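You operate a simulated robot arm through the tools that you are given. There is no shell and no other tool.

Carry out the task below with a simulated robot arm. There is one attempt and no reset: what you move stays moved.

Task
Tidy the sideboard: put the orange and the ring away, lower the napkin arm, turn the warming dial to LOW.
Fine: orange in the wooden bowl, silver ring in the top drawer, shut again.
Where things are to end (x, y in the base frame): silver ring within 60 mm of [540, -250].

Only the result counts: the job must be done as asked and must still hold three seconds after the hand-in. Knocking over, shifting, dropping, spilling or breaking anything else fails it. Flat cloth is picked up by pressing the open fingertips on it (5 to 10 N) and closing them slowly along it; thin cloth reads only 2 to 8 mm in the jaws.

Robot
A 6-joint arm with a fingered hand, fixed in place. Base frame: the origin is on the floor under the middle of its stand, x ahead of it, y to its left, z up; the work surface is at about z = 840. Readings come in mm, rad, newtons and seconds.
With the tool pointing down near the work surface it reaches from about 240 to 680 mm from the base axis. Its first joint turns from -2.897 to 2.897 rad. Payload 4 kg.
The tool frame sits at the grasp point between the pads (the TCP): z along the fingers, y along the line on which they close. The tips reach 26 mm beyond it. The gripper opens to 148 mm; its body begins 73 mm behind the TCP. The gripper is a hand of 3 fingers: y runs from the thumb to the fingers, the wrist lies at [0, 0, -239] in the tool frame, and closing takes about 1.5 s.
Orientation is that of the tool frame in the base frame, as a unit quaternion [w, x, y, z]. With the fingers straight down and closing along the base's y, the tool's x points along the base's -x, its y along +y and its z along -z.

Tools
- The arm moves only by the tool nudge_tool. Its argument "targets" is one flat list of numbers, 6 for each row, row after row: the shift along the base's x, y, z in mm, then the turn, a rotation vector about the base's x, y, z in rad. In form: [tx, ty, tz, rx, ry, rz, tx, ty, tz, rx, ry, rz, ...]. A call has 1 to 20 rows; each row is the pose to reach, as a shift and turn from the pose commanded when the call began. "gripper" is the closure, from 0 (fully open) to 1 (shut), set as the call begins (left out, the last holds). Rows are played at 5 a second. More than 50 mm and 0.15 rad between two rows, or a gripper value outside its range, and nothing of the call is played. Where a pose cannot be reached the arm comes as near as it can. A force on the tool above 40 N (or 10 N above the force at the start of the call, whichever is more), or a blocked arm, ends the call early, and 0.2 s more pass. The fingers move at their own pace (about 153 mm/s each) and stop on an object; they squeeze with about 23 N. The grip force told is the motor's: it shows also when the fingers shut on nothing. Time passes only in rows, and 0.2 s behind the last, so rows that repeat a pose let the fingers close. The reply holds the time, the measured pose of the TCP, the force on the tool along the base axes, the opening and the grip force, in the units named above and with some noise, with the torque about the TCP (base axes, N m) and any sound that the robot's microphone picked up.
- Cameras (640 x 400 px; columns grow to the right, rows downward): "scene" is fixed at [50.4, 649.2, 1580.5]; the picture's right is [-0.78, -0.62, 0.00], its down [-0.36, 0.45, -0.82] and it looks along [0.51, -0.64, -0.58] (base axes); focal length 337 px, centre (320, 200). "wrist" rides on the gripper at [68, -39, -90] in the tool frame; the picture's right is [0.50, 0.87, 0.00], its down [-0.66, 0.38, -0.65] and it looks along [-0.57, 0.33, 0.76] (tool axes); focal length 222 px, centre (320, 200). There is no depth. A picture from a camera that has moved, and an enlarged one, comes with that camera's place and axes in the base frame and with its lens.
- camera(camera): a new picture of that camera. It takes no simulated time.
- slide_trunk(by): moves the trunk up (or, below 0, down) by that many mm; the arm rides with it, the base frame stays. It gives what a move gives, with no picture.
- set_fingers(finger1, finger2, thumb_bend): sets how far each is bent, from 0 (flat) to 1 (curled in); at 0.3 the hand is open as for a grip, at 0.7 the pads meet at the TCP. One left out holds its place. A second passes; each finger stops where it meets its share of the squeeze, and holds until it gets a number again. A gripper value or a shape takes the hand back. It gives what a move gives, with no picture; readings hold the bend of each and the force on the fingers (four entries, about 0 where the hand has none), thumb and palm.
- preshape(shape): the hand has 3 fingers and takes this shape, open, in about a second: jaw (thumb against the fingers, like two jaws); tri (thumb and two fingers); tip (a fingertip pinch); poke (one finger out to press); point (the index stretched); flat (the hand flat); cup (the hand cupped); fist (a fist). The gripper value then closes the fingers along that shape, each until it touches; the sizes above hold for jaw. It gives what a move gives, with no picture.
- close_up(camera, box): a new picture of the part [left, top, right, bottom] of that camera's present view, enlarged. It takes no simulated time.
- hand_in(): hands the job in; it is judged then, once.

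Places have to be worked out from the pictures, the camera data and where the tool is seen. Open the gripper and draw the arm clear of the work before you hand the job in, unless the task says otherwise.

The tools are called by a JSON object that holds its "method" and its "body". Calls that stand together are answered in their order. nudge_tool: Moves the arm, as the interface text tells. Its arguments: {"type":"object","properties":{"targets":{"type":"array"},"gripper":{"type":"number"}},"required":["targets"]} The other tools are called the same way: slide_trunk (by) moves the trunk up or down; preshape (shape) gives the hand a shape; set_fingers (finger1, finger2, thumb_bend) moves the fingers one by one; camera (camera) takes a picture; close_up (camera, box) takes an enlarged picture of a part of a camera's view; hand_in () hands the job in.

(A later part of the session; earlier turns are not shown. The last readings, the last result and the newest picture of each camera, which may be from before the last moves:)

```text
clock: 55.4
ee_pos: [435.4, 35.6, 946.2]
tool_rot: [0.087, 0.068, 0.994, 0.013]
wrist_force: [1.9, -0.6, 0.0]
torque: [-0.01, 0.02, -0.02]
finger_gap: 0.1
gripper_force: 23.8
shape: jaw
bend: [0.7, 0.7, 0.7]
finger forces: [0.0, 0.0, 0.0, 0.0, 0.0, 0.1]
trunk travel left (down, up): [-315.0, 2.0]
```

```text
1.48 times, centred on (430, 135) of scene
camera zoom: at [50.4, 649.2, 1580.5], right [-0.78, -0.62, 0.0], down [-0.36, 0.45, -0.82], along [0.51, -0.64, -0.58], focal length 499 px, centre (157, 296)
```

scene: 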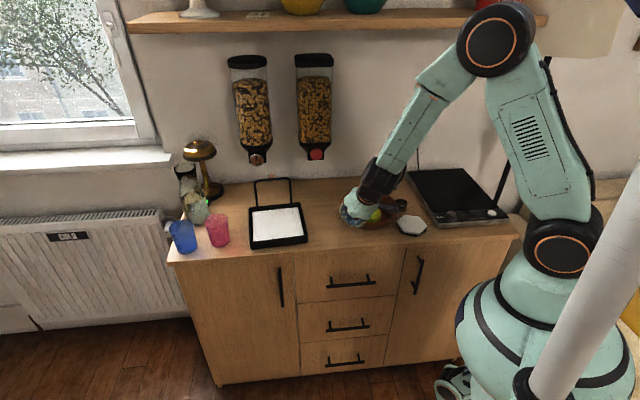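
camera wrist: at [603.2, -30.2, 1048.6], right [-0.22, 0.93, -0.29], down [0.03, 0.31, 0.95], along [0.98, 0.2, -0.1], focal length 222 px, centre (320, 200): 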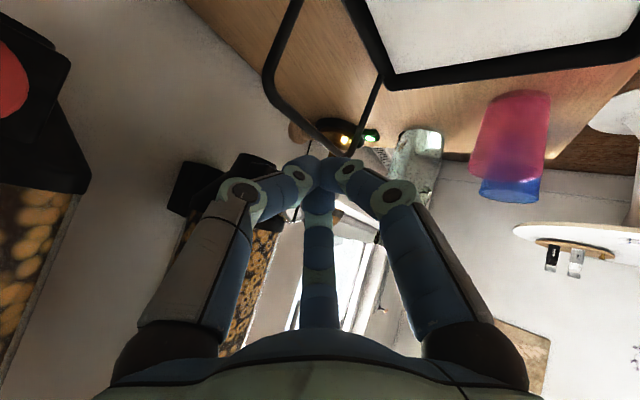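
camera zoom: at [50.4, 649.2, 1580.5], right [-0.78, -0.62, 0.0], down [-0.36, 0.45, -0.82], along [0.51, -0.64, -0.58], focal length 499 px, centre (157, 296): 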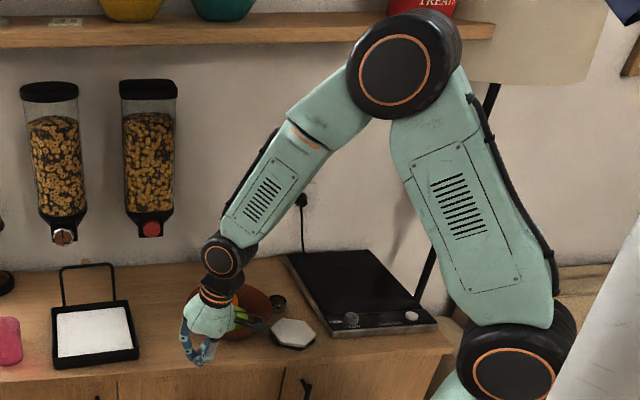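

The arm is back in its normal posture. I'll go up and out toward the loop with the tool kept steeper than the forearm, reaching a 35° tilt.

{"method": "nudge_tool", "body": {"targets": [20, -2, 30, -0.0053, -0.0544, -0.0017, 50, -6, 62, -0.0106, -0.1087, -0.0034, 88, -11, 90, -0.0159, -0.1631, -0.0051, 128, -16, 110, -0.0212, -0.2175, -0.0068, 168, -21, 122, -0.0265, -0.2718, -0.0085, 208, -26, 129, -0.0318, -0.3262, -0.0102, 248, -31, 129, -0.0371, -0.3805, -0.0119, 285, -36, 129, -0.0424, -0.4349, -0.0136, 285, -36, 129, -0.0424, -0.4349, -0.0136]}}

{"method": "camera", "body": {"camera": "wrist"}}

{"method": "close_up", "body": {"camera": "scene", "box": [200, 0, 500, 270]}}

```text
clock: 57.4
ee_pos: [722.4, 0.4, 1074.3]
tool_rot: [0.302, 0.067, 0.951, 0.006]
wrist_force: [0.2, 0.2, 0.4]
torque: [-0.04, -0.06, -0.02]
finger_gap: 0.0
gripper_force: 23.2
shape: jaw
bend: [0.7, 0.7, 0.7]
finger forces: [0.1, 0.0, 0.0, 0.0, 0.0, 0.0]
trunk travel left (down, up): [-315.0, 2.0]
```

```text
taken
camera wrist: at [609.3, -27.5, 1107.7], right [-0.3, 0.92, -0.24], down [0.2, 0.31, 0.93], along [0.93, 0.23, -0.28], focal length 222 px, centre (320, 200)
```

wrist: 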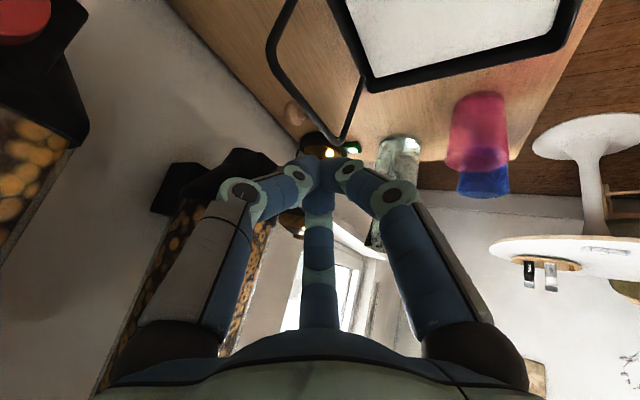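

```text
1.48 times, centred on (350, 135) of scene
camera zoom: at [50.4, 649.2, 1580.5], right [-0.78, -0.62, 0.0], down [-0.36, 0.45, -0.82], along [0.51, -0.64, -0.58], focal length 499 px, centre (276, 296)
```

zoom: 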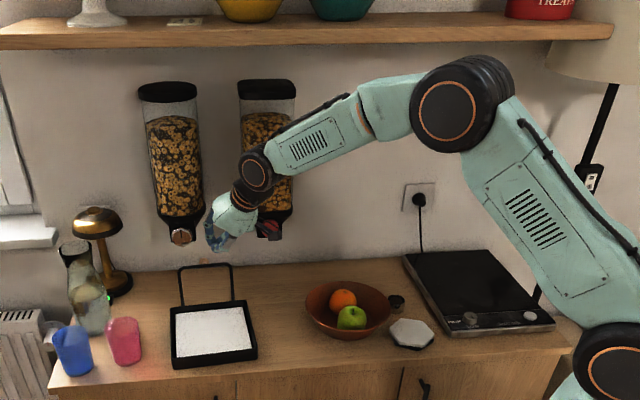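

All rows reached. From this view the bar's top runs from about (e 483, n 563) to (e 598, n 553) at z ≈ 975, leaving free space behind it. I'll pass over the bar and lower the closed fingertips behind it.

{"method": "nudge_tool", "body": {"targets": [23.3, -19.1, -8, 0, 0, 0, 43.1, -34.6, -25, 0, 0, 0, 53, -43.1, -52, 0, 0, 0, 58.7, -48.8, -75, 0, 0, 0, 58.7, -48.8, -75, 0, 0, 0]}}

{"method": "camera", "body": {"camera": "wrist"}}

{"method": "close_up", "body": {"camera": "scene", "box": [220, 110, 370, 220]}}

```text
clock: 58.6
ee_pos: [779.4, -48.3, 1002.5]
tool_rot: [0.303, 0.067, 0.951, 0.007]
wrist_force: [-1.1, 0.5, 11.3]
torque: [0.14, 0.17, 0.04]
finger_gap: 0.2
gripper_force: 23.3
shape: jaw
bend: [0.7, 0.7, 0.7]
finger forces: [11.3, 0.0, 0.1, 0.0, 0.1, 0.0]
trunk travel left (down, up): [-315.0, 2.0]
```

```text
taken
camera wrist: at [667.3, -76.2, 1034.4], right [-0.3, 0.92, -0.24], down [0.2, 0.31, 0.93], along [0.93, 0.23, -0.27], focal length 222 px, centre (320, 200)
```

wrist: 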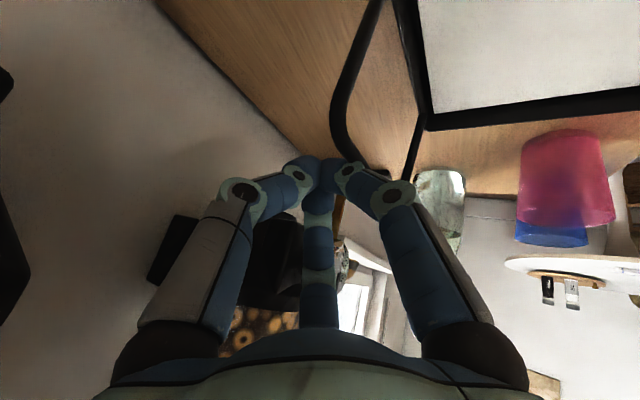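

```text
3.64 times, centred on (295, 165) of scene
camera zoom: at [50.4, 649.2, 1580.5], right [-0.78, -0.62, 0.0], down [-0.36, 0.45, -0.82], along [0.51, -0.64, -0.58], focal length 1225 px, centre (411, 327)
```

zoom: 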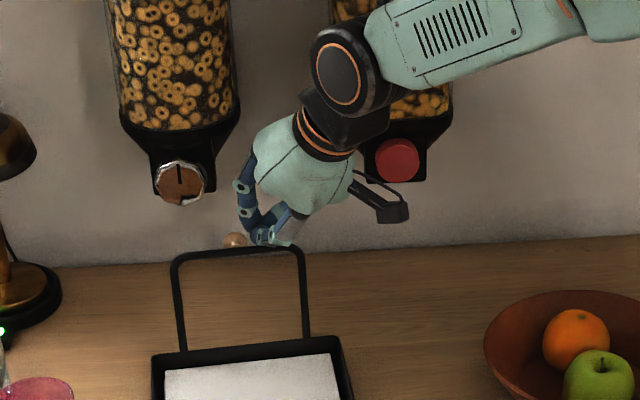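

Finger 1 is resting on top of the bar (11 N up), so I'm not far enough behind. I'll lift, go 25 mm farther back, then lower again.

{"method": "nudge_tool", "body": {"targets": [0, 0, 12, 0, 0, 0, 8.5, -8.5, 14, 0, 0, 0, 17.7, -17.7, 12, 0, 0, 0, 17.7, -17.7, -6, 0, 0, 0, 17.7, -17.7, -22, 0, 0, 0, 17.7, -17.7, -22, 0, 0, 0]}}

{"method": "camera", "body": {"camera": "wrist"}}

{"method": "close_up", "body": {"camera": "scene", "box": [220, 110, 370, 220]}}

```text
clock: 60.0
ee_pos: [797.9, -67.1, 977.7]
tool_rot: [0.302, 0.067, 0.951, 0.006]
wrist_force: [0.0, -0.1, 0.2]
torque: [0.04, -0.05, 0.0]
finger_gap: 0.0
gripper_force: 23.2
shape: jaw
bend: [0.7, 0.7, 0.7]
finger forces: [0.0, 0.0, 0.1, 0.1, 0.0, 0.0]
trunk travel left (down, up): [-315.0, 2.0]
```

```text
taken
camera wrist: at [685.0, -93.1, 1010.7], right [-0.3, 0.92, -0.24], down [0.2, 0.31, 0.93], along [0.93, 0.23, -0.28], focal length 222 px, centre (320, 200)
```

wrist: 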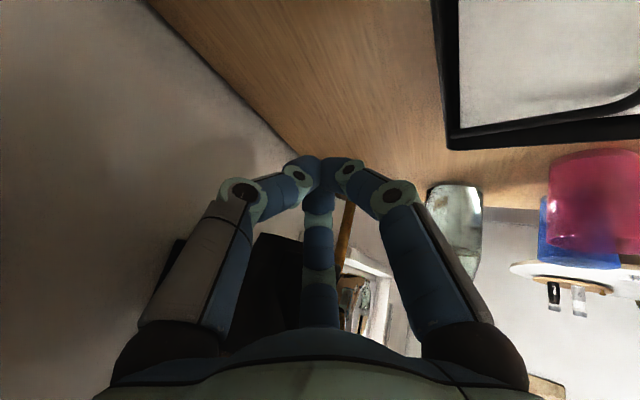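

```text
3.64 times, centred on (295, 165) of scene
camera zoom: at [50.4, 649.2, 1580.5], right [-0.78, -0.62, 0.0], down [-0.36, 0.45, -0.82], along [0.51, -0.64, -0.58], focal length 1225 px, centre (411, 327)
```

zoom: 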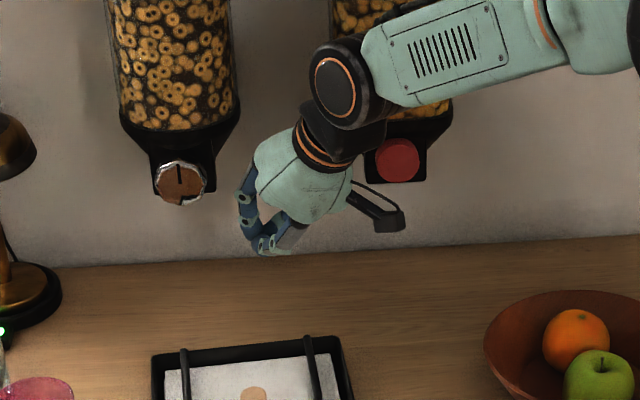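

The nudge from above made the loop fold forward on its own, and it now lies over the napkins. I'll look at the tray closely.

{"method": "close_up", "body": {"camera": "scene", "box": [235, 165, 330, 260]}}

{"method": "close_up", "body": {"camera": "scene", "box": [160, 140, 340, 270]}}

```text
4.21 times, centred on (282, 212) of scene
camera zoom: at [50.4, 649.2, 1580.5], right [-0.78, -0.62, 0.0], down [-0.36, 0.45, -0.82], along [0.51, -0.64, -0.58], focal length 1418 px, centre (478, 147)
```

zoom: 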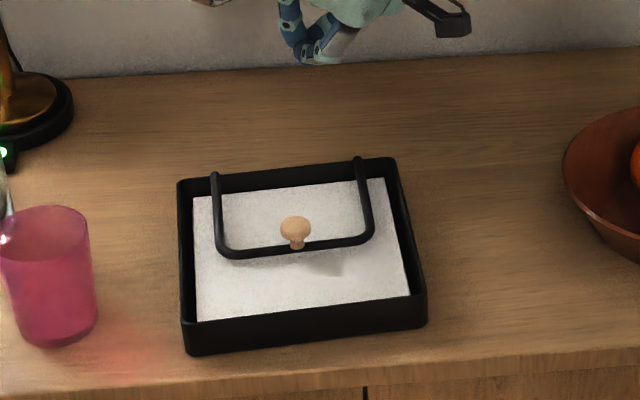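

```text
3.08 times, centred on (250, 205) of scene
camera zoom: at [50.4, 649.2, 1580.5], right [-0.78, -0.62, 0.0], down [-0.36, 0.45, -0.82], along [0.51, -0.64, -0.58], focal length 1037 px, centre (535, 185)
```

zoom: 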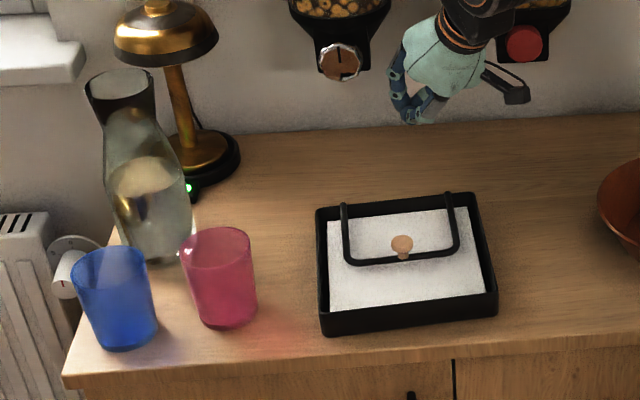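

The arm is down: the bar's computed height (about 868) is level with its hinge, and the tray has not shifted. I'll back the hand out the way it came, up and toward the robot.

{"method": "nudge_tool", "body": {"targets": [0, 0, 20, 0, 0, 0, -9, 9, 50, 0, 0, 0, -30, 25, 80, 0, 0, 0, -65, 50, 100, 0, 0, 0, -105, 60, 100, 0.0053, 0.0544, 0.0017, -145, 66, 97, 0.0106, 0.1087, 0.0034, -185, 71, 90, 0.0159, 0.1631, 0.0051, -225, 76, 80, 0.0212, 0.2175, 0.0068, -265, 81, 70, 0.0265, 0.2718, 0.0085, -265, 81, 70, 0.0265, 0.2718, 0.0085]}}

{"method": "camera", "body": {"camera": "wrist"}}

{"method": "camera", "body": {"camera": "scene"}}

```text
clock: 62.2
ee_pos: [531.9, 15.3, 1048.6]
tool_rot: [0.168, 0.068, 0.983, 0.011]
wrist_force: [-0.6, -0.7, 0.3]
torque: [-0.02, -0.02, 0.03]
finger_gap: 0.0
gripper_force: 22.8
shape: jaw
bend: [0.7, 0.7, 0.7]
finger forces: [0.1, 0.0, 0.0, 0.0, 0.0, 0.0]
trunk travel left (down, up): [-315.0, 2.0]
```

```text
taken
camera wrist: at [432.9, -14.1, 1109.1], right [-0.36, 0.93, -0.13], down [0.44, 0.29, 0.85], along [0.82, 0.25, -0.51], focal length 222 px, centre (320, 200)
```

wrist: 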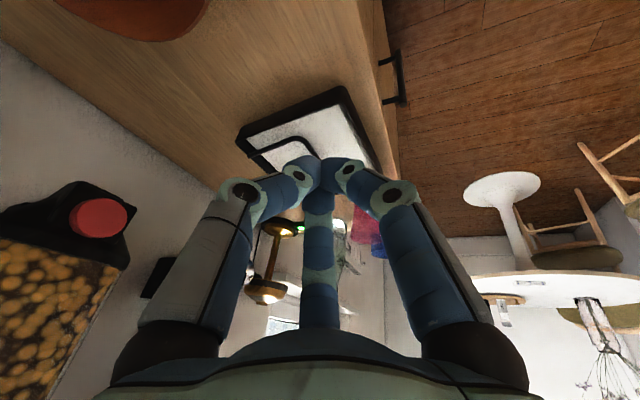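

```text
taken
```

scene: 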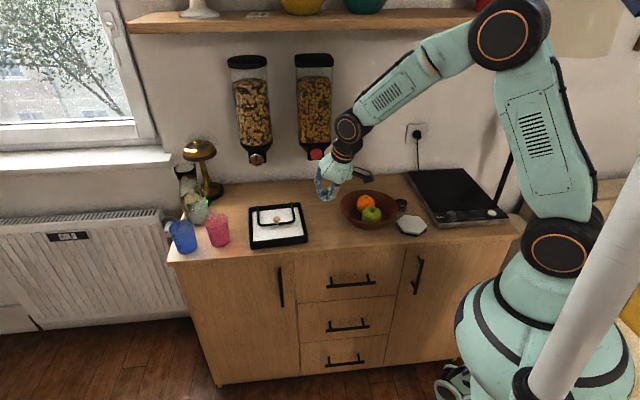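

The napkin arm is lowered and the hand is clear. For the drawer I'll pull back in front of the sideboard, turn the thumb toward the wall and tilt the tool about 29° toward the drawer front, still at height.

{"method": "nudge_tool", "body": {"targets": [-21.6, 7.6, 0, -0.0793, 0.018, 0.1009, -43.2, 15.2, 0, -0.1586, 0.036, 0.2019, -64.9, 22.9, 0, -0.2379, 0.0539, 0.3028, -86.5, 30.5, 0, -0.3172, 0.0719, 0.4038, -108, 38, 0, -0.3965, 0.0899, 0.5047, -130, 46, 0, -0.4758, 0.1079, 0.6056, -151, 53, 0, -0.5551, 0.1258, 0.7066, -173, 61, 0, -0.6344, 0.1438, 0.8075, -173, 61, 0, -0.6344, 0.1438, 0.8075], "gripper": 0.5}}

{"method": "camera", "body": {"camera": "wrist"}}

{"method": "camera", "body": {"camera": "scene"}}

```text
clock: 64.2
ee_pos: [358.3, 75.2, 1047.3]
tool_rot: [0.095, -0.373, 0.894, -0.228]
wrist_force: [0.8, 0.2, 0.0]
torque: [0.01, -0.02, 0.02]
finger_gap: 74.1
gripper_force: 0.1
shape: jaw
bend: [0.36, 0.36, 0.7]
finger forces: [0.1, 0.0, 0.0, 0.1, 0.0, 0.1]
trunk travel left (down, up): [-315.0, 2.0]
```

```text
taken
camera wrist: at [303.9, 34.1, 1145.8], right [-0.89, 0.18, -0.42], down [0.0, 0.92, 0.39], along [0.45, 0.35, -0.82], focal length 222 px, centre (320, 200)
```

wrist: 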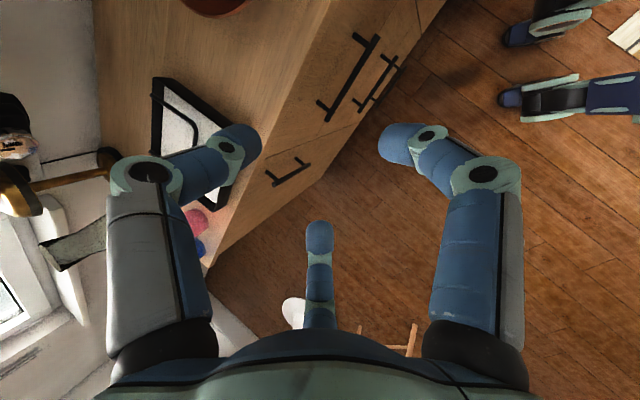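

```text
taken
```

scene: 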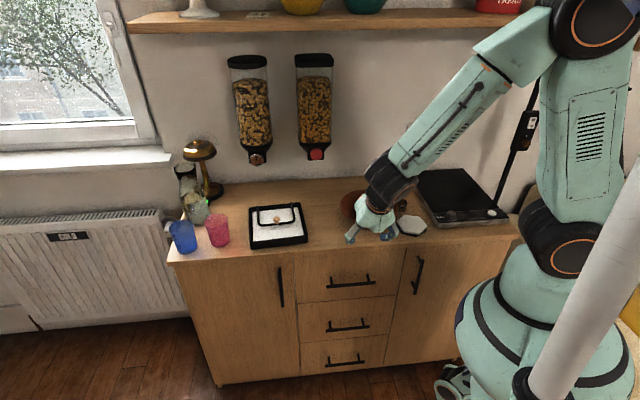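

All reached. I'll zoom in on the top drawer handle in this wrist view to fix its place.

{"method": "close_up", "body": {"camera": "wrist", "box": [260, 0, 440, 130]}}

```text
3.08 times, centred on (350, 65) of wrist
camera zoom: at [303.9, 34.1, 1145.8], right [-0.89, 0.18, -0.42], down [0.0, 0.92, 0.39], along [0.45, 0.35, -0.82], focal length 684 px, centre (228, 615)
```

zoom: 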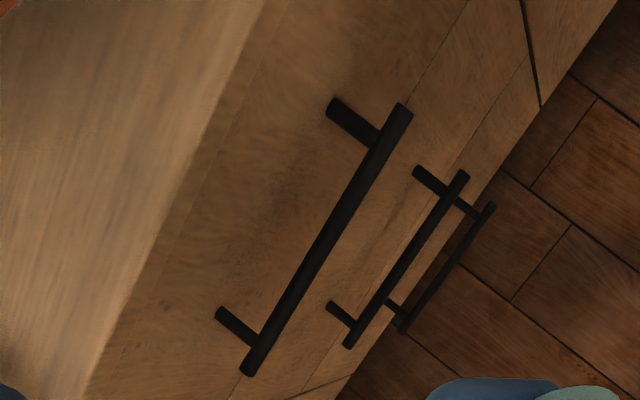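

Triangulating both views puts the handle bar at n ≈ 321, z ≈ 695, e 221–387, with the drawer face at n ≈ 359. I'll lower the trunk so the hand comes down in front of the drawer.

{"method": "slide_trunk", "body": {"by": -150}}

{"method": "slide_trunk", "body": {"by": -130}}

{"method": "camera", "body": {"camera": "wrist"}}

{"method": "camera", "body": {"camera": "scene"}}

```text
clock: 65.9
ee_pos: [359.4, 74.7, 898.2]
tool_rot: [0.095, -0.371, 0.895, -0.228]
wrist_force: [-0.4, -0.4, -0.6]
torque: [0.02, 0.0, 0.02]
finger_gap: 74.0
gripper_force: 0.1
shape: jaw
bend: [0.36, 0.36, 0.7]
finger forces: [0.0, 0.0, 0.1, 0.1, 0.1, 0.0]
trunk travel left (down, up): [-165.0, 152.0]
```

```text
clock: 67.5
ee_pos: [358.5, 75.7, 768.7]
tool_rot: [0.095, -0.371, 0.895, -0.228]
wrist_force: [0.1, 1.0, 0.1]
torque: [-0.02, 0.03, 0.0]
finger_gap: 73.7
gripper_force: 0.1
shape: jaw
bend: [0.36, 0.36, 0.7]
finger forces: [0.0, 0.0, 0.0, 0.1, 0.0, 0.1]
trunk travel left (down, up): [-35.0, 282.0]
```

```text
taken
camera wrist: at [304.1, 34.0, 865.2], right [-0.89, 0.18, -0.42], down [0.01, 0.92, 0.39], along [0.45, 0.35, -0.82], focal length 222 px, centre (320, 200)
```

wrist: 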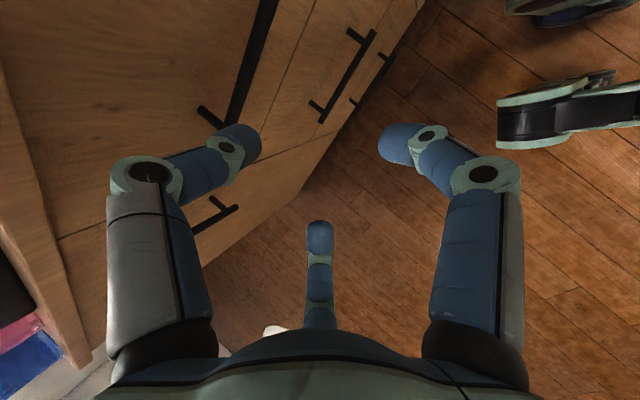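

```text
taken
```

scene: 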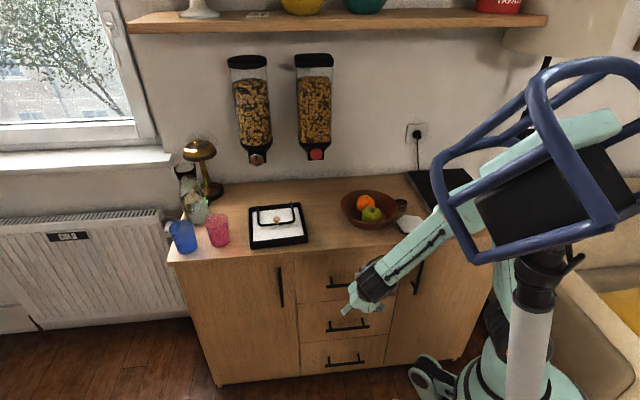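

The hand is in front of the drawers. I'll zoom in on the handle from this closer view to refine it.

{"method": "close_up", "body": {"camera": "wrist", "box": [160, 0, 320, 160]}}

{"method": "close_up", "body": {"camera": "scene", "box": [290, 230, 430, 340]}}

```text
2.50 times, centred on (240, 80) of wrist
camera zoom: at [304.1, 34.0, 865.2], right [-0.89, 0.18, -0.42], down [0.01, 0.92, 0.39], along [0.45, 0.35, -0.82], focal length 555 px, centre (520, 500)
```

zoom: 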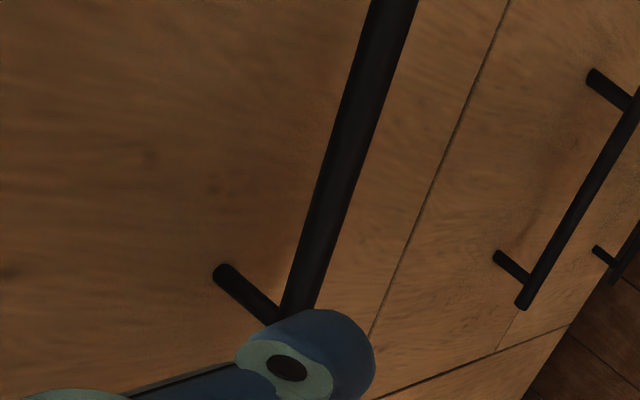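

```text
3.64 times, centred on (360, 285) of scene
camera zoom: at [50.4, 649.2, 1580.5], right [-0.78, -0.62, 0.0], down [-0.36, 0.45, -0.82], along [0.51, -0.64, -0.58], focal length 1225 px, centre (174, -109)
```

zoom: 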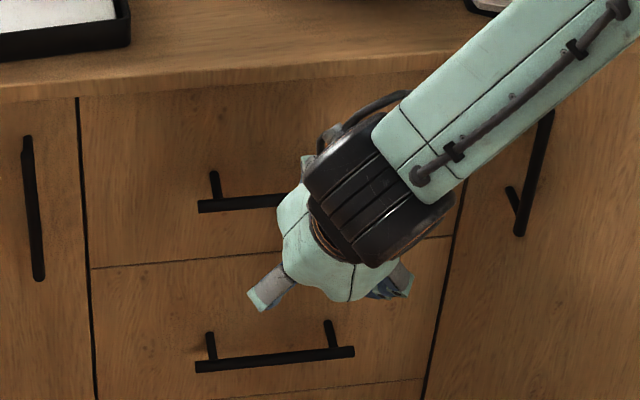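

The refined handle values hold: bar n 322, z 695; face n 359. I'll move the thumb over the bar into the gap, still above bar height.

{"method": "nudge_tool", "body": {"targets": [24, -24, -20, 0, 0, 0, 48, -48, -42, 0, 0, 0, 56, -56, -42, 0, 0, 0, 63.6, -63.6, -42, 0, 0, 0, 63.6, -63.6, -42, 0, 0, 0]}}

{"method": "camera", "body": {"camera": "wrist"}}

{"method": "close_up", "body": {"camera": "scene", "box": [290, 230, 430, 340]}}

```text
clock: 68.7
ee_pos: [423.1, 11.1, 725.2]
tool_rot: [0.095, -0.372, 0.895, -0.227]
wrist_force: [-1.0, 0.3, -0.3]
torque: [0.0, 0.0, 0.01]
finger_gap: 73.6
gripper_force: 0.1
shape: jaw
bend: [0.36, 0.36, 0.7]
finger forces: [0.0, 0.0, 0.0, 0.0, 0.0, 0.0]
trunk travel left (down, up): [-35.0, 282.0]
```

```text
taken
camera wrist: at [368.1, -29.8, 823.4], right [-0.89, 0.18, -0.42], down [0.01, 0.92, 0.39], along [0.45, 0.35, -0.82], focal length 222 px, centre (320, 200)
```

wrist: 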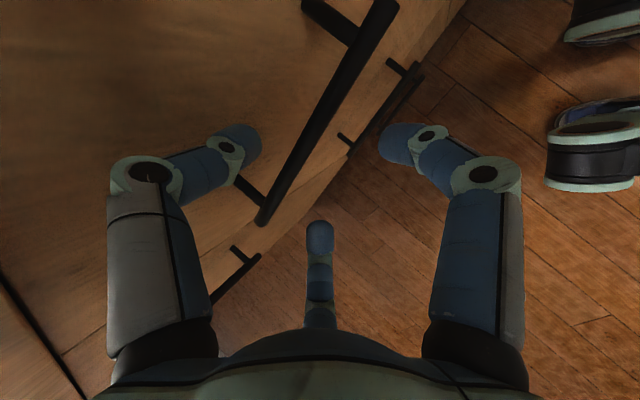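

```text
3.64 times, centred on (360, 285) of scene
camera zoom: at [50.4, 649.2, 1580.5], right [-0.78, -0.62, 0.0], down [-0.36, 0.45, -0.82], along [0.51, -0.64, -0.58], focal length 1225 px, centre (174, -109)
```

zoom: 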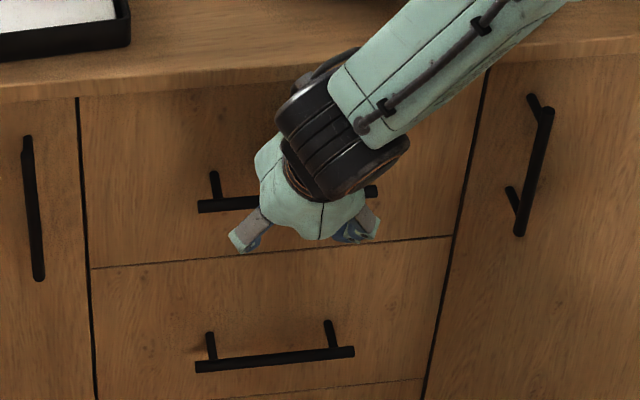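

The thumb is on the face side of the bar with room on both sides. I'll lower it straight into the gap.

{"method": "nudge_tool", "body": {"targets": [0, 0, -12, 0, 0, 0, 0, 0, -24, 0, 0, 0, 0, 0, -37, 0, 0, 0, 0, 0, -37, 0, 0, 0]}}

{"method": "camera", "body": {"camera": "wrist"}}

```text
clock: 69.7
ee_pos: [423.4, 11.8, 687.6]
tool_rot: [0.093, -0.371, 0.895, -0.228]
wrist_force: [0.0, 0.4, 0.4]
torque: [0.0, 0.0, -0.03]
finger_gap: 73.6
gripper_force: 0.0
shape: jaw
bend: [0.36, 0.36, 0.7]
finger forces: [0.0, 0.0, 0.0, 0.0, 0.0, 0.0]
trunk travel left (down, up): [-35.0, 282.0]
```

```text
taken
camera wrist: at [368.0, -29.4, 785.7], right [-0.89, 0.18, -0.41], down [0.0, 0.92, 0.39], along [0.45, 0.35, -0.82], focal length 222 px, centre (320, 200)
```

wrist: 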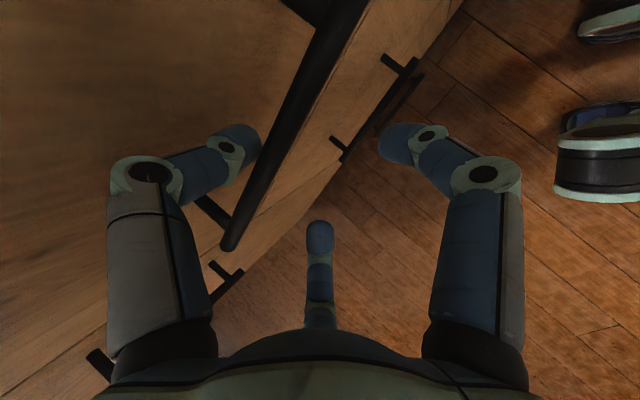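

No contact during the descent, and the thumb is in the gap behind the bar. I'll close gradually while shifting the hand toward the bar so both sides end up on it.

{"method": "nudge_tool", "body": {"targets": [2.5, -2.5, 2, 0, 0, 0, 5, -5, 3, 0, 0, 0, 7, -7, 4, 0, 0, 0, 7, -7, 4, 0, 0, 0], "gripper": 0.65}}

{"method": "camera", "body": {"camera": "wrist"}}

```text
clock: 70.7
ee_pos: [429.8, 4.9, 693.5]
tool_rot: [0.094, -0.371, 0.895, -0.228]
wrist_force: [0.4, -0.3, -0.5]
torque: [-0.01, -0.01, -0.02]
finger_gap: 52.1
gripper_force: 0.0
shape: jaw
bend: [0.77, 0.77, 0.7]
finger forces: [0.1, 0.1, 0.0, 0.0, 0.0, 0.0]
trunk travel left (down, up): [-35.0, 282.0]
```

```text
taken
camera wrist: at [375.1, -36.5, 790.1], right [-0.89, 0.18, -0.42], down [0.01, 0.92, 0.39], along [0.45, 0.35, -0.82], focal length 222 px, centre (320, 200)
```

wrist: 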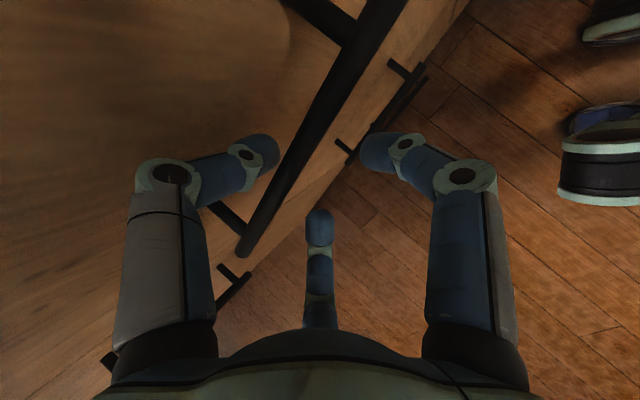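

Still no contact, as planned. I'll shift about 10 mm more toward the bar and close further.

{"method": "nudge_tool", "body": {"targets": [3, -3, 0, 0, 0, 0, 6, -6, 0, 0, 0, 0, 8, -8, 0, 0, 0, 0, 8, -8, 0, 0, 0, 0], "gripper": 0.8}}

{"method": "camera", "body": {"camera": "wrist"}}

```text
clock: 71.7
ee_pos: [438.5, -2.6, 692.5]
tool_rot: [0.096, -0.372, 0.894, -0.229]
wrist_force: [0.1, -0.1, 0.1]
torque: [0.0, 0.0, 0.01]
finger_gap: 29.9
gripper_force: 0.1
shape: jaw
bend: [0.75, 0.75, 0.7]
finger forces: [0.0, 0.1, 0.0, 0.0, 0.0, 0.1]
trunk travel left (down, up): [-35.0, 282.0]
```

```text
taken
camera wrist: at [383.4, -44.4, 790.0], right [-0.89, 0.18, -0.42], down [0.01, 0.92, 0.39], along [0.45, 0.35, -0.82], focal length 222 px, centre (320, 200)
```

wrist: 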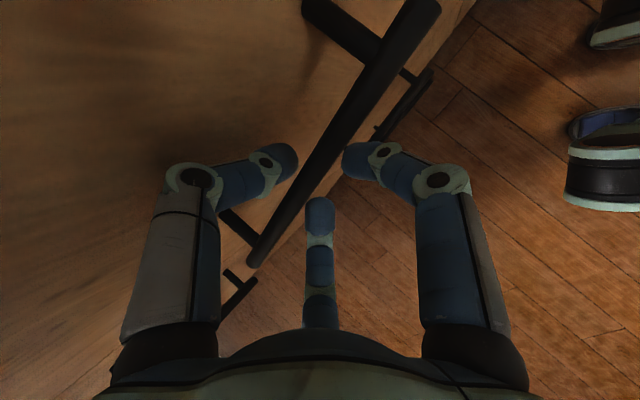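

The bar is now between the thumb and both fingers. I'll close firmly.

{"method": "nudge_tool", "body": {"targets": [0, 0, 0, 0, 0, 0, 0, 0, 0, 0, 0, 0, 0, 0, 0, 0, 0, 0, 0, 0, 0, 0, 0, 0, 0, 0, 0, 0, 0, 0], "gripper": 1.0}}

{"method": "camera", "body": {"camera": "wrist"}}

```text
clock: 72.9
ee_pos: [438.8, -3.3, 692.4]
tool_rot: [0.094, -0.372, 0.895, -0.228]
wrist_force: [4.8, -4.0, -1.5]
torque: [0.01, 0.02, 0.04]
finger_gap: 1.1
gripper_force: 23.2
shape: jaw
bend: [0.7, 0.7, 0.71]
finger forces: [0.1, 0.0, 0.0, 0.0, 20.8, 0.0]
trunk travel left (down, up): [-35.0, 282.0]
```

```text
taken
camera wrist: at [383.6, -44.6, 789.9], right [-0.89, 0.18, -0.41], down [0.01, 0.92, 0.39], along [0.45, 0.35, -0.82], focal length 222 px, centre (320, 200)
```

wrist: 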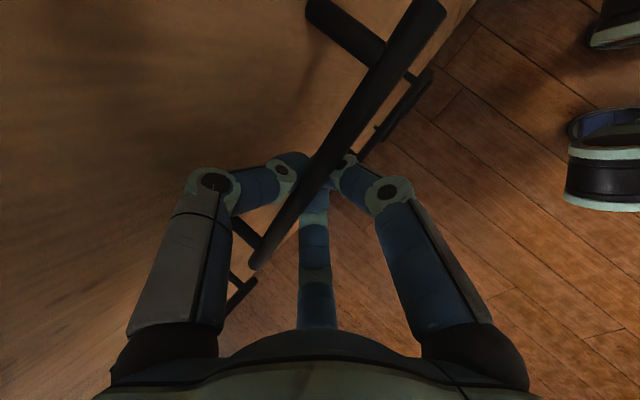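

The fingers closed under the bar with the thumb pressing on it from behind (21 N), so the bar is caged. I'll pull outward (-n) 60 mm first.

{"method": "nudge_tool", "body": {"targets": [-7, 7, 0, 0, 0, 0, -14, 14, 0, 0, 0, 0, -28, 28, 0, 0, 0, 0, -42, 42, 0, 0, 0, 0, -42, 42, 0, 0, 0, 0]}}

{"method": "camera", "body": {"camera": "scene"}}

{"method": "camera", "body": {"camera": "wrist"}}

```text
clock: 74.1
ee_pos: [396.1, 39.7, 691.9]
tool_rot: [0.096, -0.371, 0.895, -0.228]
wrist_force: [0.9, 1.6, -1.3]
torque: [0.02, -0.01, 0.02]
finger_gap: 1.2
gripper_force: 23.2
shape: jaw
bend: [0.7, 0.7, 0.71]
finger forces: [0.1, 0.1, 0.0, 0.0, 0.1, 0.1]
trunk travel left (down, up): [-35.0, 282.0]
```

```text
taken
```

scene: 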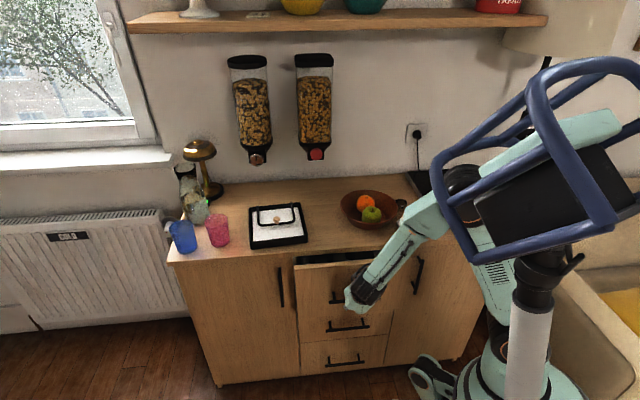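

```text
taken
camera wrist: at [340.8, -2.3, 789.5], right [-0.89, 0.18, -0.42], down [0.01, 0.92, 0.39], along [0.45, 0.35, -0.82], focal length 222 px, centre (320, 200)
```

wrist: 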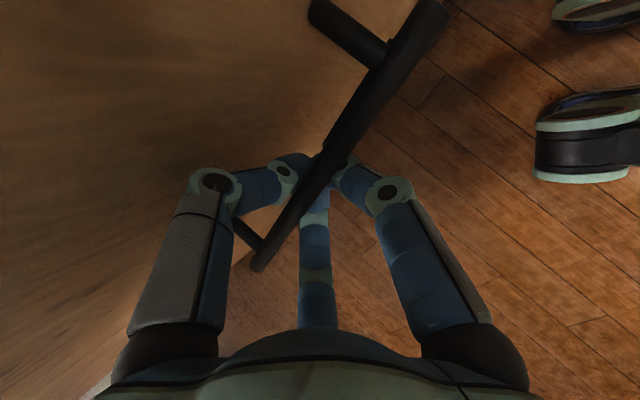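

The drawer follows the hand, 60 mm out so far. I'll keep pulling to about 230 mm.

{"method": "nudge_tool", "body": {"targets": [-14, 14, 0, 0, 0, 0, -28, 28, 0, 0, 0, 0, -42, 42, 0, 0, 0, 0, -56, 56, 0, 0, 0, 0, -70, 70, 0, 0, 0, 0, -84, 84, 0, 0, 0, 0, -98, 98, 0, 0, 0, 0, -112, 112, 0, 0, 0, 0, -120, 120, 0, 0, 0, 0, -120, 120, 0, 0, 0, 0]}}

{"method": "camera", "body": {"camera": "scene"}}

{"method": "camera", "body": {"camera": "wrist"}}

```text
clock: 76.3
ee_pos: [275.8, 159.1, 692.6]
tool_rot: [0.096, -0.372, 0.895, -0.228]
wrist_force: [-1.2, -0.8, -9.9]
torque: [0.07, 0.06, 0.0]
finger_gap: 0.8
gripper_force: 22.5
shape: jaw
bend: [0.7, 0.7, 0.71]
finger forces: [0.0, 0.0, 0.1, 0.0, 0.1, 0.0]
trunk travel left (down, up): [-35.0, 282.0]
```

```text
taken
```

scene: 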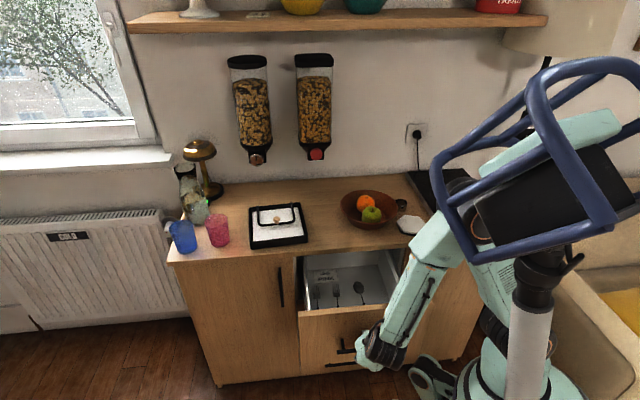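

```text
taken
camera wrist: at [221.1, 117.6, 790.3], right [-0.89, 0.18, -0.41], down [0.01, 0.92, 0.39], along [0.45, 0.35, -0.82], focal length 222 px, centre (320, 200)
```

wrist: 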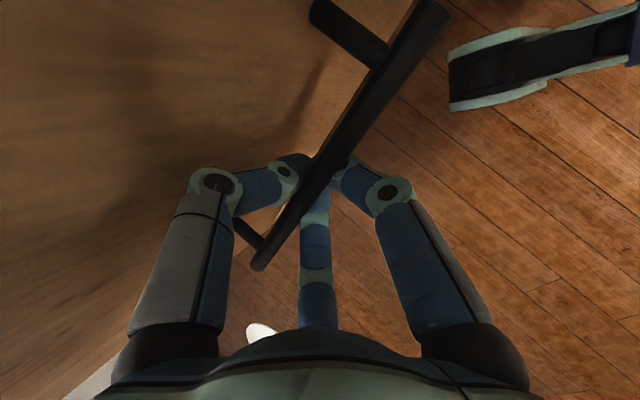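

The drawer is open about 229 mm. I'll look inside it, since other things lie there.

{"method": "close_up", "body": {"camera": "scene", "box": [285, 235, 425, 350]}}

```text
3.48 times, centred on (355, 292) of scene
camera zoom: at [50.4, 649.2, 1580.5], right [-0.78, -0.62, 0.0], down [-0.36, 0.45, -0.82], along [0.51, -0.64, -0.58], focal length 1172 px, centre (198, -122)
```

zoom: 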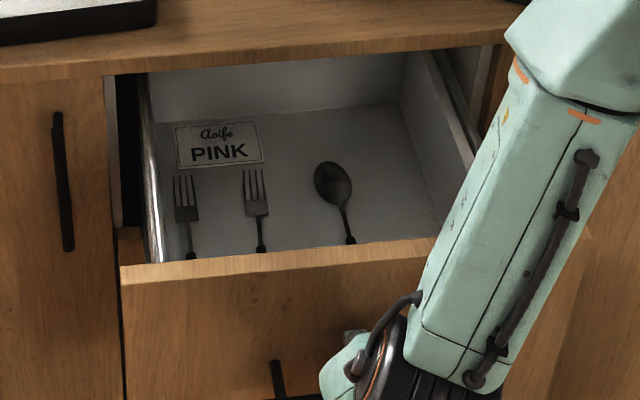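

Inside lie a card, two forks and a spoon at e ≈ 260, and the area around e 200 is free. I'll release the handle by reversing the closing steps: open a little, back off, open more.

{"method": "nudge_tool", "body": {"targets": [0, 0, 0, 0, 0, 0, 0, 0, 0, 0, 0, 0, 0, 0, 0, 0, 0, 0], "gripper": 0.8}}

{"method": "nudge_tool", "body": {"targets": [-3, 3, 0, 0, 0, 0, -6, 6, 0, 0, 0, 0, -8, 8, 0, 0, 0, 0], "gripper": 0.65}}

{"method": "nudge_tool", "body": {"targets": [-2.5, 2.5, 0, 0, 0, 0, -5, 5, -2, 0, 0, 0, -7, 7, -4, 0, 0, 0], "gripper": 0.5}}

{"method": "camera", "body": {"camera": "wrist"}}

```text
clock: 77.1
ee_pos: [276.8, 159.1, 693.6]
tool_rot: [0.096, -0.372, 0.895, -0.228]
wrist_force: [-0.3, -0.1, 0.6]
torque: [0.03, -0.02, 0.02]
finger_gap: 29.3
gripper_force: 0.1
shape: jaw
bend: [0.75, 0.75, 0.7]
finger forces: [0.0, 0.0, 0.0, 0.0, 0.1, 0.0]
trunk travel left (down, up): [-35.0, 282.0]
```

```text
clock: 77.9
ee_pos: [267.7, 166.2, 693.1]
tool_rot: [0.094, -0.372, 0.895, -0.228]
wrist_force: [0.0, -0.2, 0.3]
torque: [0.01, 0.0, -0.04]
finger_gap: 51.3
gripper_force: 0.1
shape: jaw
bend: [0.77, 0.77, 0.7]
finger forces: [0.0, 0.0, 0.0, 0.0, 0.1, 0.1]
trunk travel left (down, up): [-35.0, 282.0]
```

```text
clock: 78.7
ee_pos: [261.1, 172.9, 688.2]
tool_rot: [0.095, -0.371, 0.895, -0.228]
wrist_force: [0.1, 1.0, 0.0]
torque: [0.02, 0.01, 0.01]
finger_gap: 73.3
gripper_force: 0.1
shape: jaw
bend: [0.36, 0.36, 0.7]
finger forces: [0.1, 0.0, 0.1, 0.1, 0.0, 0.1]
trunk travel left (down, up): [-35.0, 282.0]
```

```text
taken
camera wrist: at [205.7, 132.6, 786.1], right [-0.89, 0.18, -0.42], down [0.01, 0.92, 0.39], along [0.45, 0.35, -0.82], focal length 222 px, centre (320, 200)
```

wrist: 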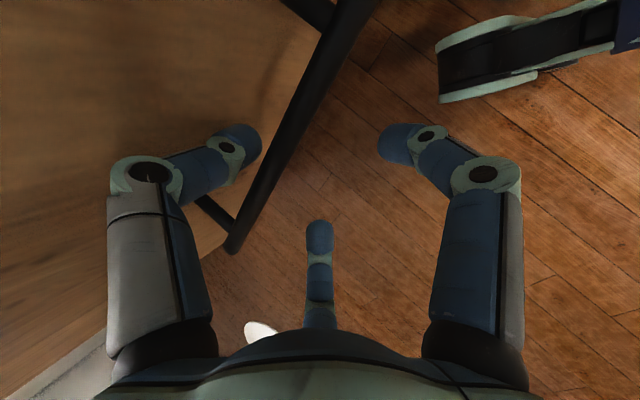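

Free of contact again, same relation as before gripping. I'll lift the thumb out of the gap and back away.

{"method": "nudge_tool", "body": {"targets": [0, 0, 15, 0, 0, 0, 0, 0, 35, 0, 0, 0, -3, 3, 50, 0, 0, 0, -14, 14, 70, 0, 0, 0, -21, 21, 100, 0, 0, 0, -21, 21, 130, 0, 0, 0]}}

{"method": "slide_trunk", "body": {"by": 140}}

{"method": "camera", "body": {"camera": "scene"}}

{"method": "camera", "body": {"camera": "wrist"}}

```text
clock: 80.1
ee_pos: [239.5, 194.4, 818.3]
tool_rot: [0.095, -0.372, 0.895, -0.229]
wrist_force: [0.2, -0.7, 0.6]
torque: [0.0, 0.0, 0.0]
finger_gap: 73.5
gripper_force: 0.1
shape: jaw
bend: [0.36, 0.36, 0.7]
finger forces: [0.1, 0.1, 0.1, 0.1, 0.1, 0.0]
trunk travel left (down, up): [-35.0, 282.0]
```

```text
clock: 81.8
ee_pos: [239.2, 193.6, 958.6]
tool_rot: [0.095, -0.371, 0.895, -0.228]
wrist_force: [0.1, 0.0, 0.0]
torque: [0.03, 0.01, 0.01]
finger_gap: 73.7
gripper_force: 0.0
shape: jaw
bend: [0.36, 0.36, 0.7]
finger forces: [0.1, 0.0, 0.0, 0.0, 0.0, 0.0]
trunk travel left (down, up): [-175.0, 142.0]
```

```text
taken
```

scene: 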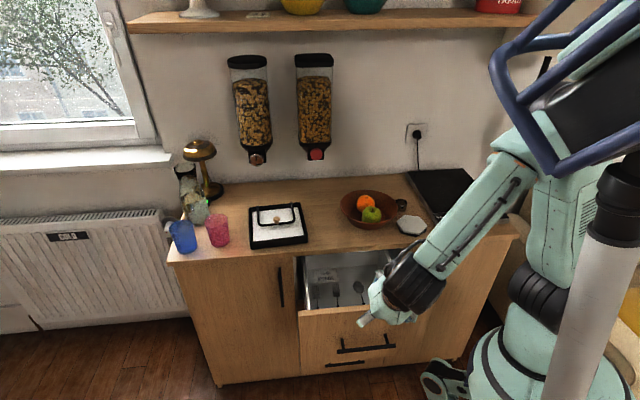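

```text
taken
camera wrist: at [184.7, 153.4, 1056.0], right [-0.89, 0.18, -0.42], down [0.01, 0.92, 0.39], along [0.45, 0.35, -0.82], focal length 222 px, centre (320, 200)
```

wrist: 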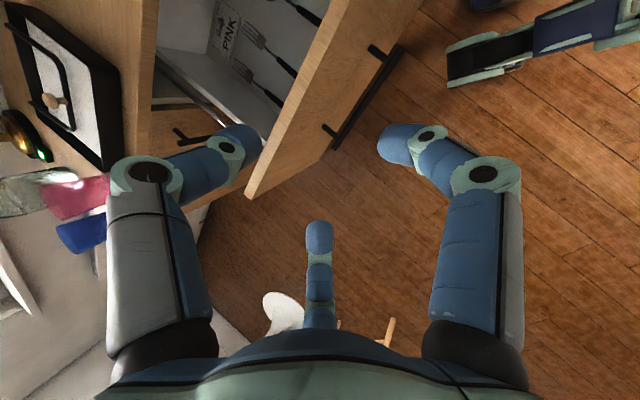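

The drawer stands open by about 227 mm and the hand is clear. Now the ring: I'll straighten the tool, turn it so no finger points at the bowl, and move above the ring at a safe height.

{"method": "nudge_tool", "body": {"targets": [15.2, -38.9, 26, 0.0406, 0.0061, -0.096, 30.5, -77.8, 52, 0.0813, 0.0123, -0.192, 45.7, -116.8, 52, 0.1219, 0.0184, -0.2879, 60.9, -155.7, 52, 0.1625, 0.0246, -0.3839, 76.2, -194.6, 52, 0.2032, 0.0307, -0.4799, 91.4, -233.5, 52, 0.2438, 0.0368, -0.5759, 106.6, -272.5, 52, 0.2844, 0.043, -0.6719, 121.8, -311.4, 52, 0.325, 0.0491, -0.7679, 137.1, -350.3, 52, 0.3657, 0.0552, -0.8639, 152.3, -389.2, 52, 0.4063, 0.0614, -0.9598, 167.5, -428.2, 52, 0.4469, 0.0675, -1.0558, 182.8, -467.1, 52, 0.4876, 0.0737, -1.1518, 198, -506, 52, 0.5282, 0.0798, -1.2478, 198, -506, 52, 0.5282, 0.0798, -1.2478]}}

{"method": "camera", "body": {"camera": "wrist"}}

{"method": "camera", "body": {"camera": "scene"}}

```text
clock: 84.8
ee_pos: [437.7, -310.4, 1010.8]
tool_rot: [0.0, 0.243, 0.97, 0.0]
wrist_force: [0.1, 0.0, -0.2]
torque: [-0.04, 0.0, 0.0]
finger_gap: 73.5
gripper_force: 0.1
shape: jaw
bend: [0.36, 0.36, 0.7]
finger forces: [0.1, 0.1, 0.0, 0.0, 0.0, 0.0]
trunk travel left (down, up): [-175.0, 142.0]
```

```text
taken
camera wrist: at [358.5, -313.3, 1100.2], right [-0.03, 1.0, 0.0], down [0.76, 0.03, 0.65], along [0.65, 0.02, -0.76], focal length 222 px, centre (320, 200)
```

wrist: 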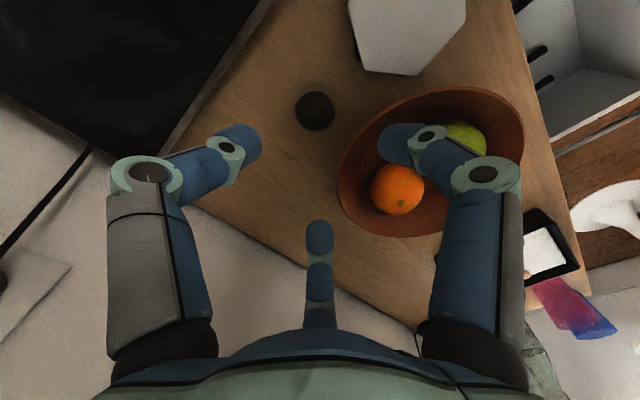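

```text
taken
```

scene: 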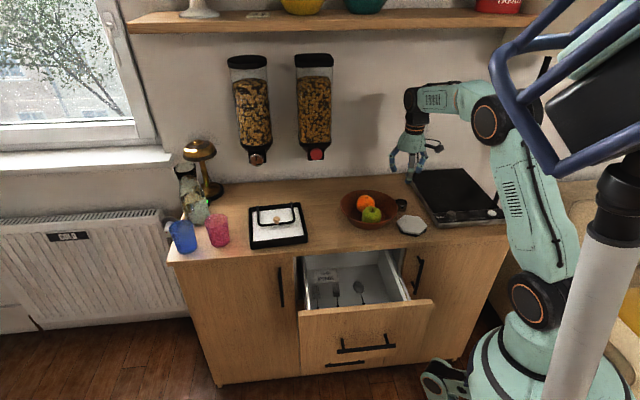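

The ring is near the image centre, a little ahead of the hand. I'll zoom in for its exact place and shape.

{"method": "close_up", "body": {"camera": "wrist", "box": [270, 70, 370, 150]}}

{"method": "close_up", "body": {"camera": "scene", "box": [380, 185, 430, 225]}}

```text
5.00 times, centred on (320, 110) of wrist
camera zoom: at [358.5, -313.3, 1100.2], right [-0.03, 1.0, 0.0], down [0.76, 0.03, 0.65], along [0.65, 0.02, -0.76], focal length 1111 px, centre (320, 650)
```

zoom: 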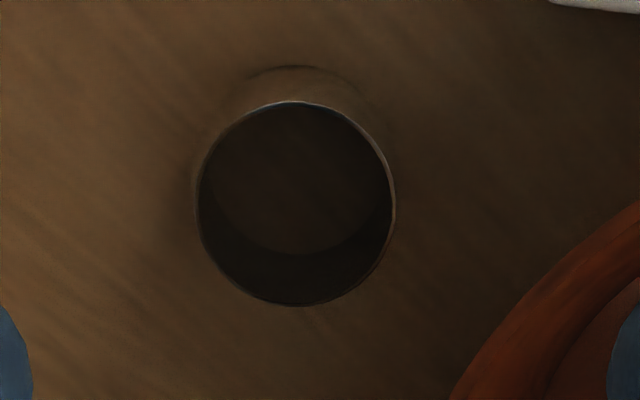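

```text
10.00 times, centred on (405, 205) of scene
camera zoom: at [50.4, 649.2, 1580.5], right [-0.78, -0.62, 0.0], down [-0.36, 0.45, -0.82], along [0.51, -0.64, -0.58], focal length 3369 px, centre (-530, 150)
```

zoom: 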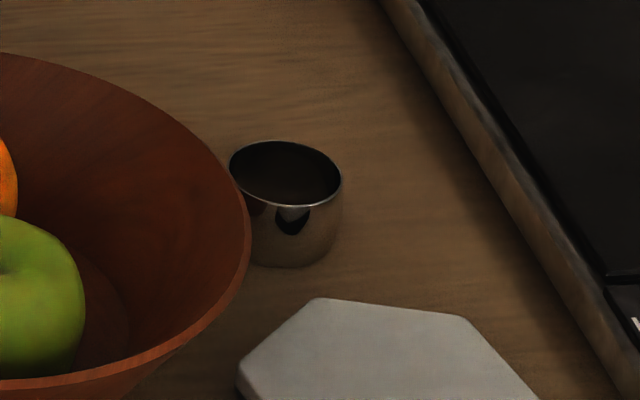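

The ring is at (438, -315.5), 41 mm wide, with its top at z ≈ 867. I'll centre over it and go down around it, keeping clear of the bowl rim.

{"method": "nudge_tool", "body": {"targets": [1, -3, -30, 0, 0, 0, 1.1, -4.9, -65, 0, 0, 0, 1.1, -4.9, -95, 0, 0, 0, 1.1, -4.9, -112, 0, 0, 0, 1.1, -4.9, -112, 0, 0, 0], "gripper": 0.55}}

{"method": "camera", "body": {"camera": "wrist"}}

{"method": "close_up", "body": {"camera": "scene", "box": [350, 150, 450, 240]}}

```text
clock: 86.0
ee_pos: [440.1, -316.0, 898.3]
tool_rot: [0.0, 0.242, 0.97, 0.0]
wrist_force: [0.2, 0.5, -0.2]
torque: [0.01, -0.02, 0.01]
finger_gap: 66.8
gripper_force: 0.0
shape: jaw
bend: [0.39, 0.39, 0.7]
finger forces: [0.0, 0.0, 0.0, 0.0, 0.1, 0.1]
trunk travel left (down, up): [-175.0, 142.0]
```

```text
taken
camera wrist: at [360.7, -318.4, 988.5], right [-0.03, 1.0, 0.0], down [0.76, 0.03, 0.65], along [0.65, 0.02, -0.76], focal length 222 px, centre (320, 200)
```

wrist: 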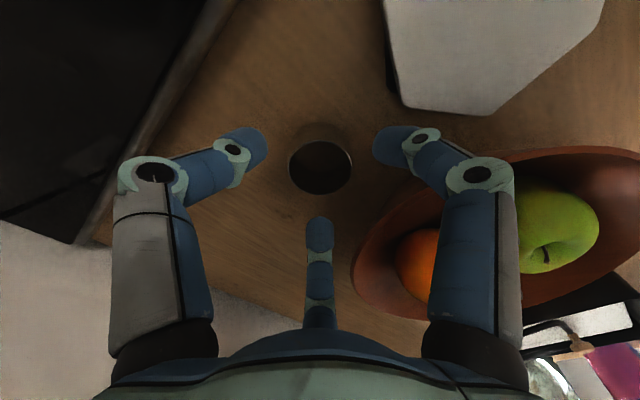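

```text
4.44 times, centred on (400, 195) of scene
camera zoom: at [50.4, 649.2, 1580.5], right [-0.78, -0.62, 0.0], down [-0.36, 0.45, -0.82], along [0.51, -0.64, -0.58], focal length 1497 px, centre (-36, 222)
```

zoom: 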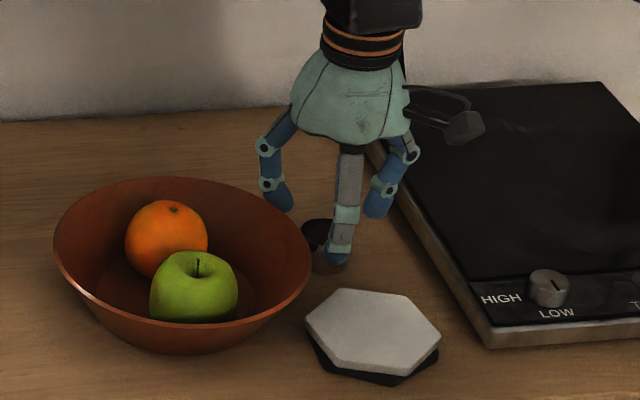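

The ring is centred to within 2 mm. I'll go down to grasp height.

{"method": "nudge_tool", "body": {"targets": [-1.5, 0, -12, 0, 0, 0, -1.5, 0, -25, 0, 0, 0, -1.5, 0, -25, 0, 0, 0]}}

{"method": "nudge_tool", "body": {"targets": [0, 0, 0, 0, 0, 0, 0, 0, 0, 0, 0, 0, 0, 0, 0, 0, 0, 0, 0, 0, 0, 0, 0, 0, 0, 0, 0, 0, 0, 0], "gripper": 0.85}}

{"method": "camera", "body": {"camera": "wrist"}}

{"method": "close_up", "body": {"camera": "scene", "box": [350, 150, 450, 240]}}

```text
clock: 86.8
ee_pos: [437.8, -316.3, 874.5]
tool_rot: [0.0, 0.242, 0.97, 0.0]
wrist_force: [1.0, -0.6, -0.1]
torque: [-0.02, -0.01, -0.01]
finger_gap: 66.9
gripper_force: 0.1
shape: jaw
bend: [0.39, 0.39, 0.7]
finger forces: [0.0, 0.1, 0.1, 0.0, 0.0, 0.0]
trunk travel left (down, up): [-175.0, 142.0]
```

```text
clock: 88.0
ee_pos: [437.1, -314.6, 874.8]
tool_rot: [0.0, 0.242, 0.97, 0.0]
wrist_force: [-1.2, -0.4, 1.1]
torque: [-0.05, 0.0, 0.03]
finger_gap: 34.6
gripper_force: 22.9
shape: jaw
bend: [0.76, 0.76, 0.7]
finger forces: [20.3, 19.4, 0.1, 0.1, 19.6, 0.0]
trunk travel left (down, up): [-175.0, 142.0]
```

```text
taken
camera wrist: at [359.0, -318.4, 964.2], right [-0.03, 1.0, 0.0], down [0.76, 0.03, 0.65], along [0.65, 0.02, -0.76], focal length 222 px, centre (320, 200)
```

wrist: 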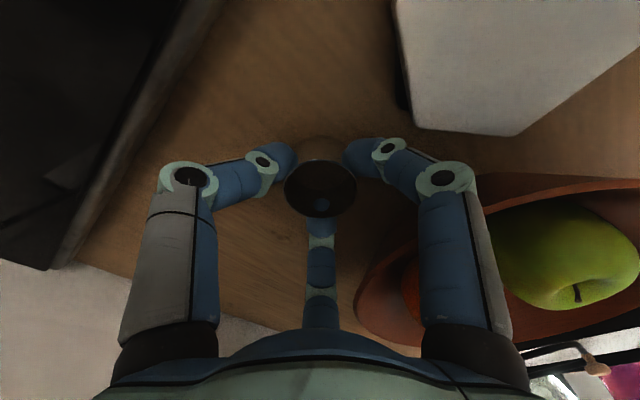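

```text
4.44 times, centred on (400, 195) of scene
camera zoom: at [50.4, 649.2, 1580.5], right [-0.78, -0.62, 0.0], down [-0.36, 0.45, -0.82], along [0.51, -0.64, -0.58], focal length 1497 px, centre (-36, 222)
```

zoom: 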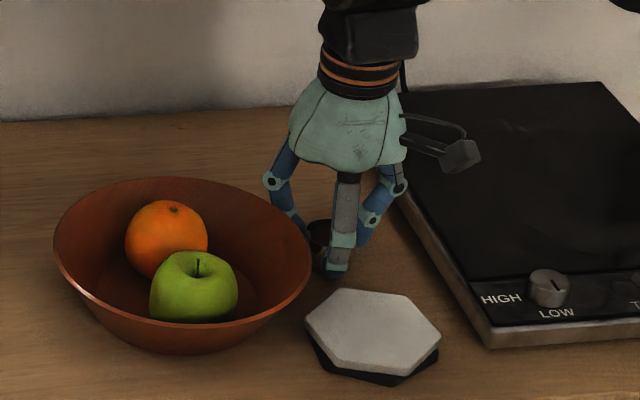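

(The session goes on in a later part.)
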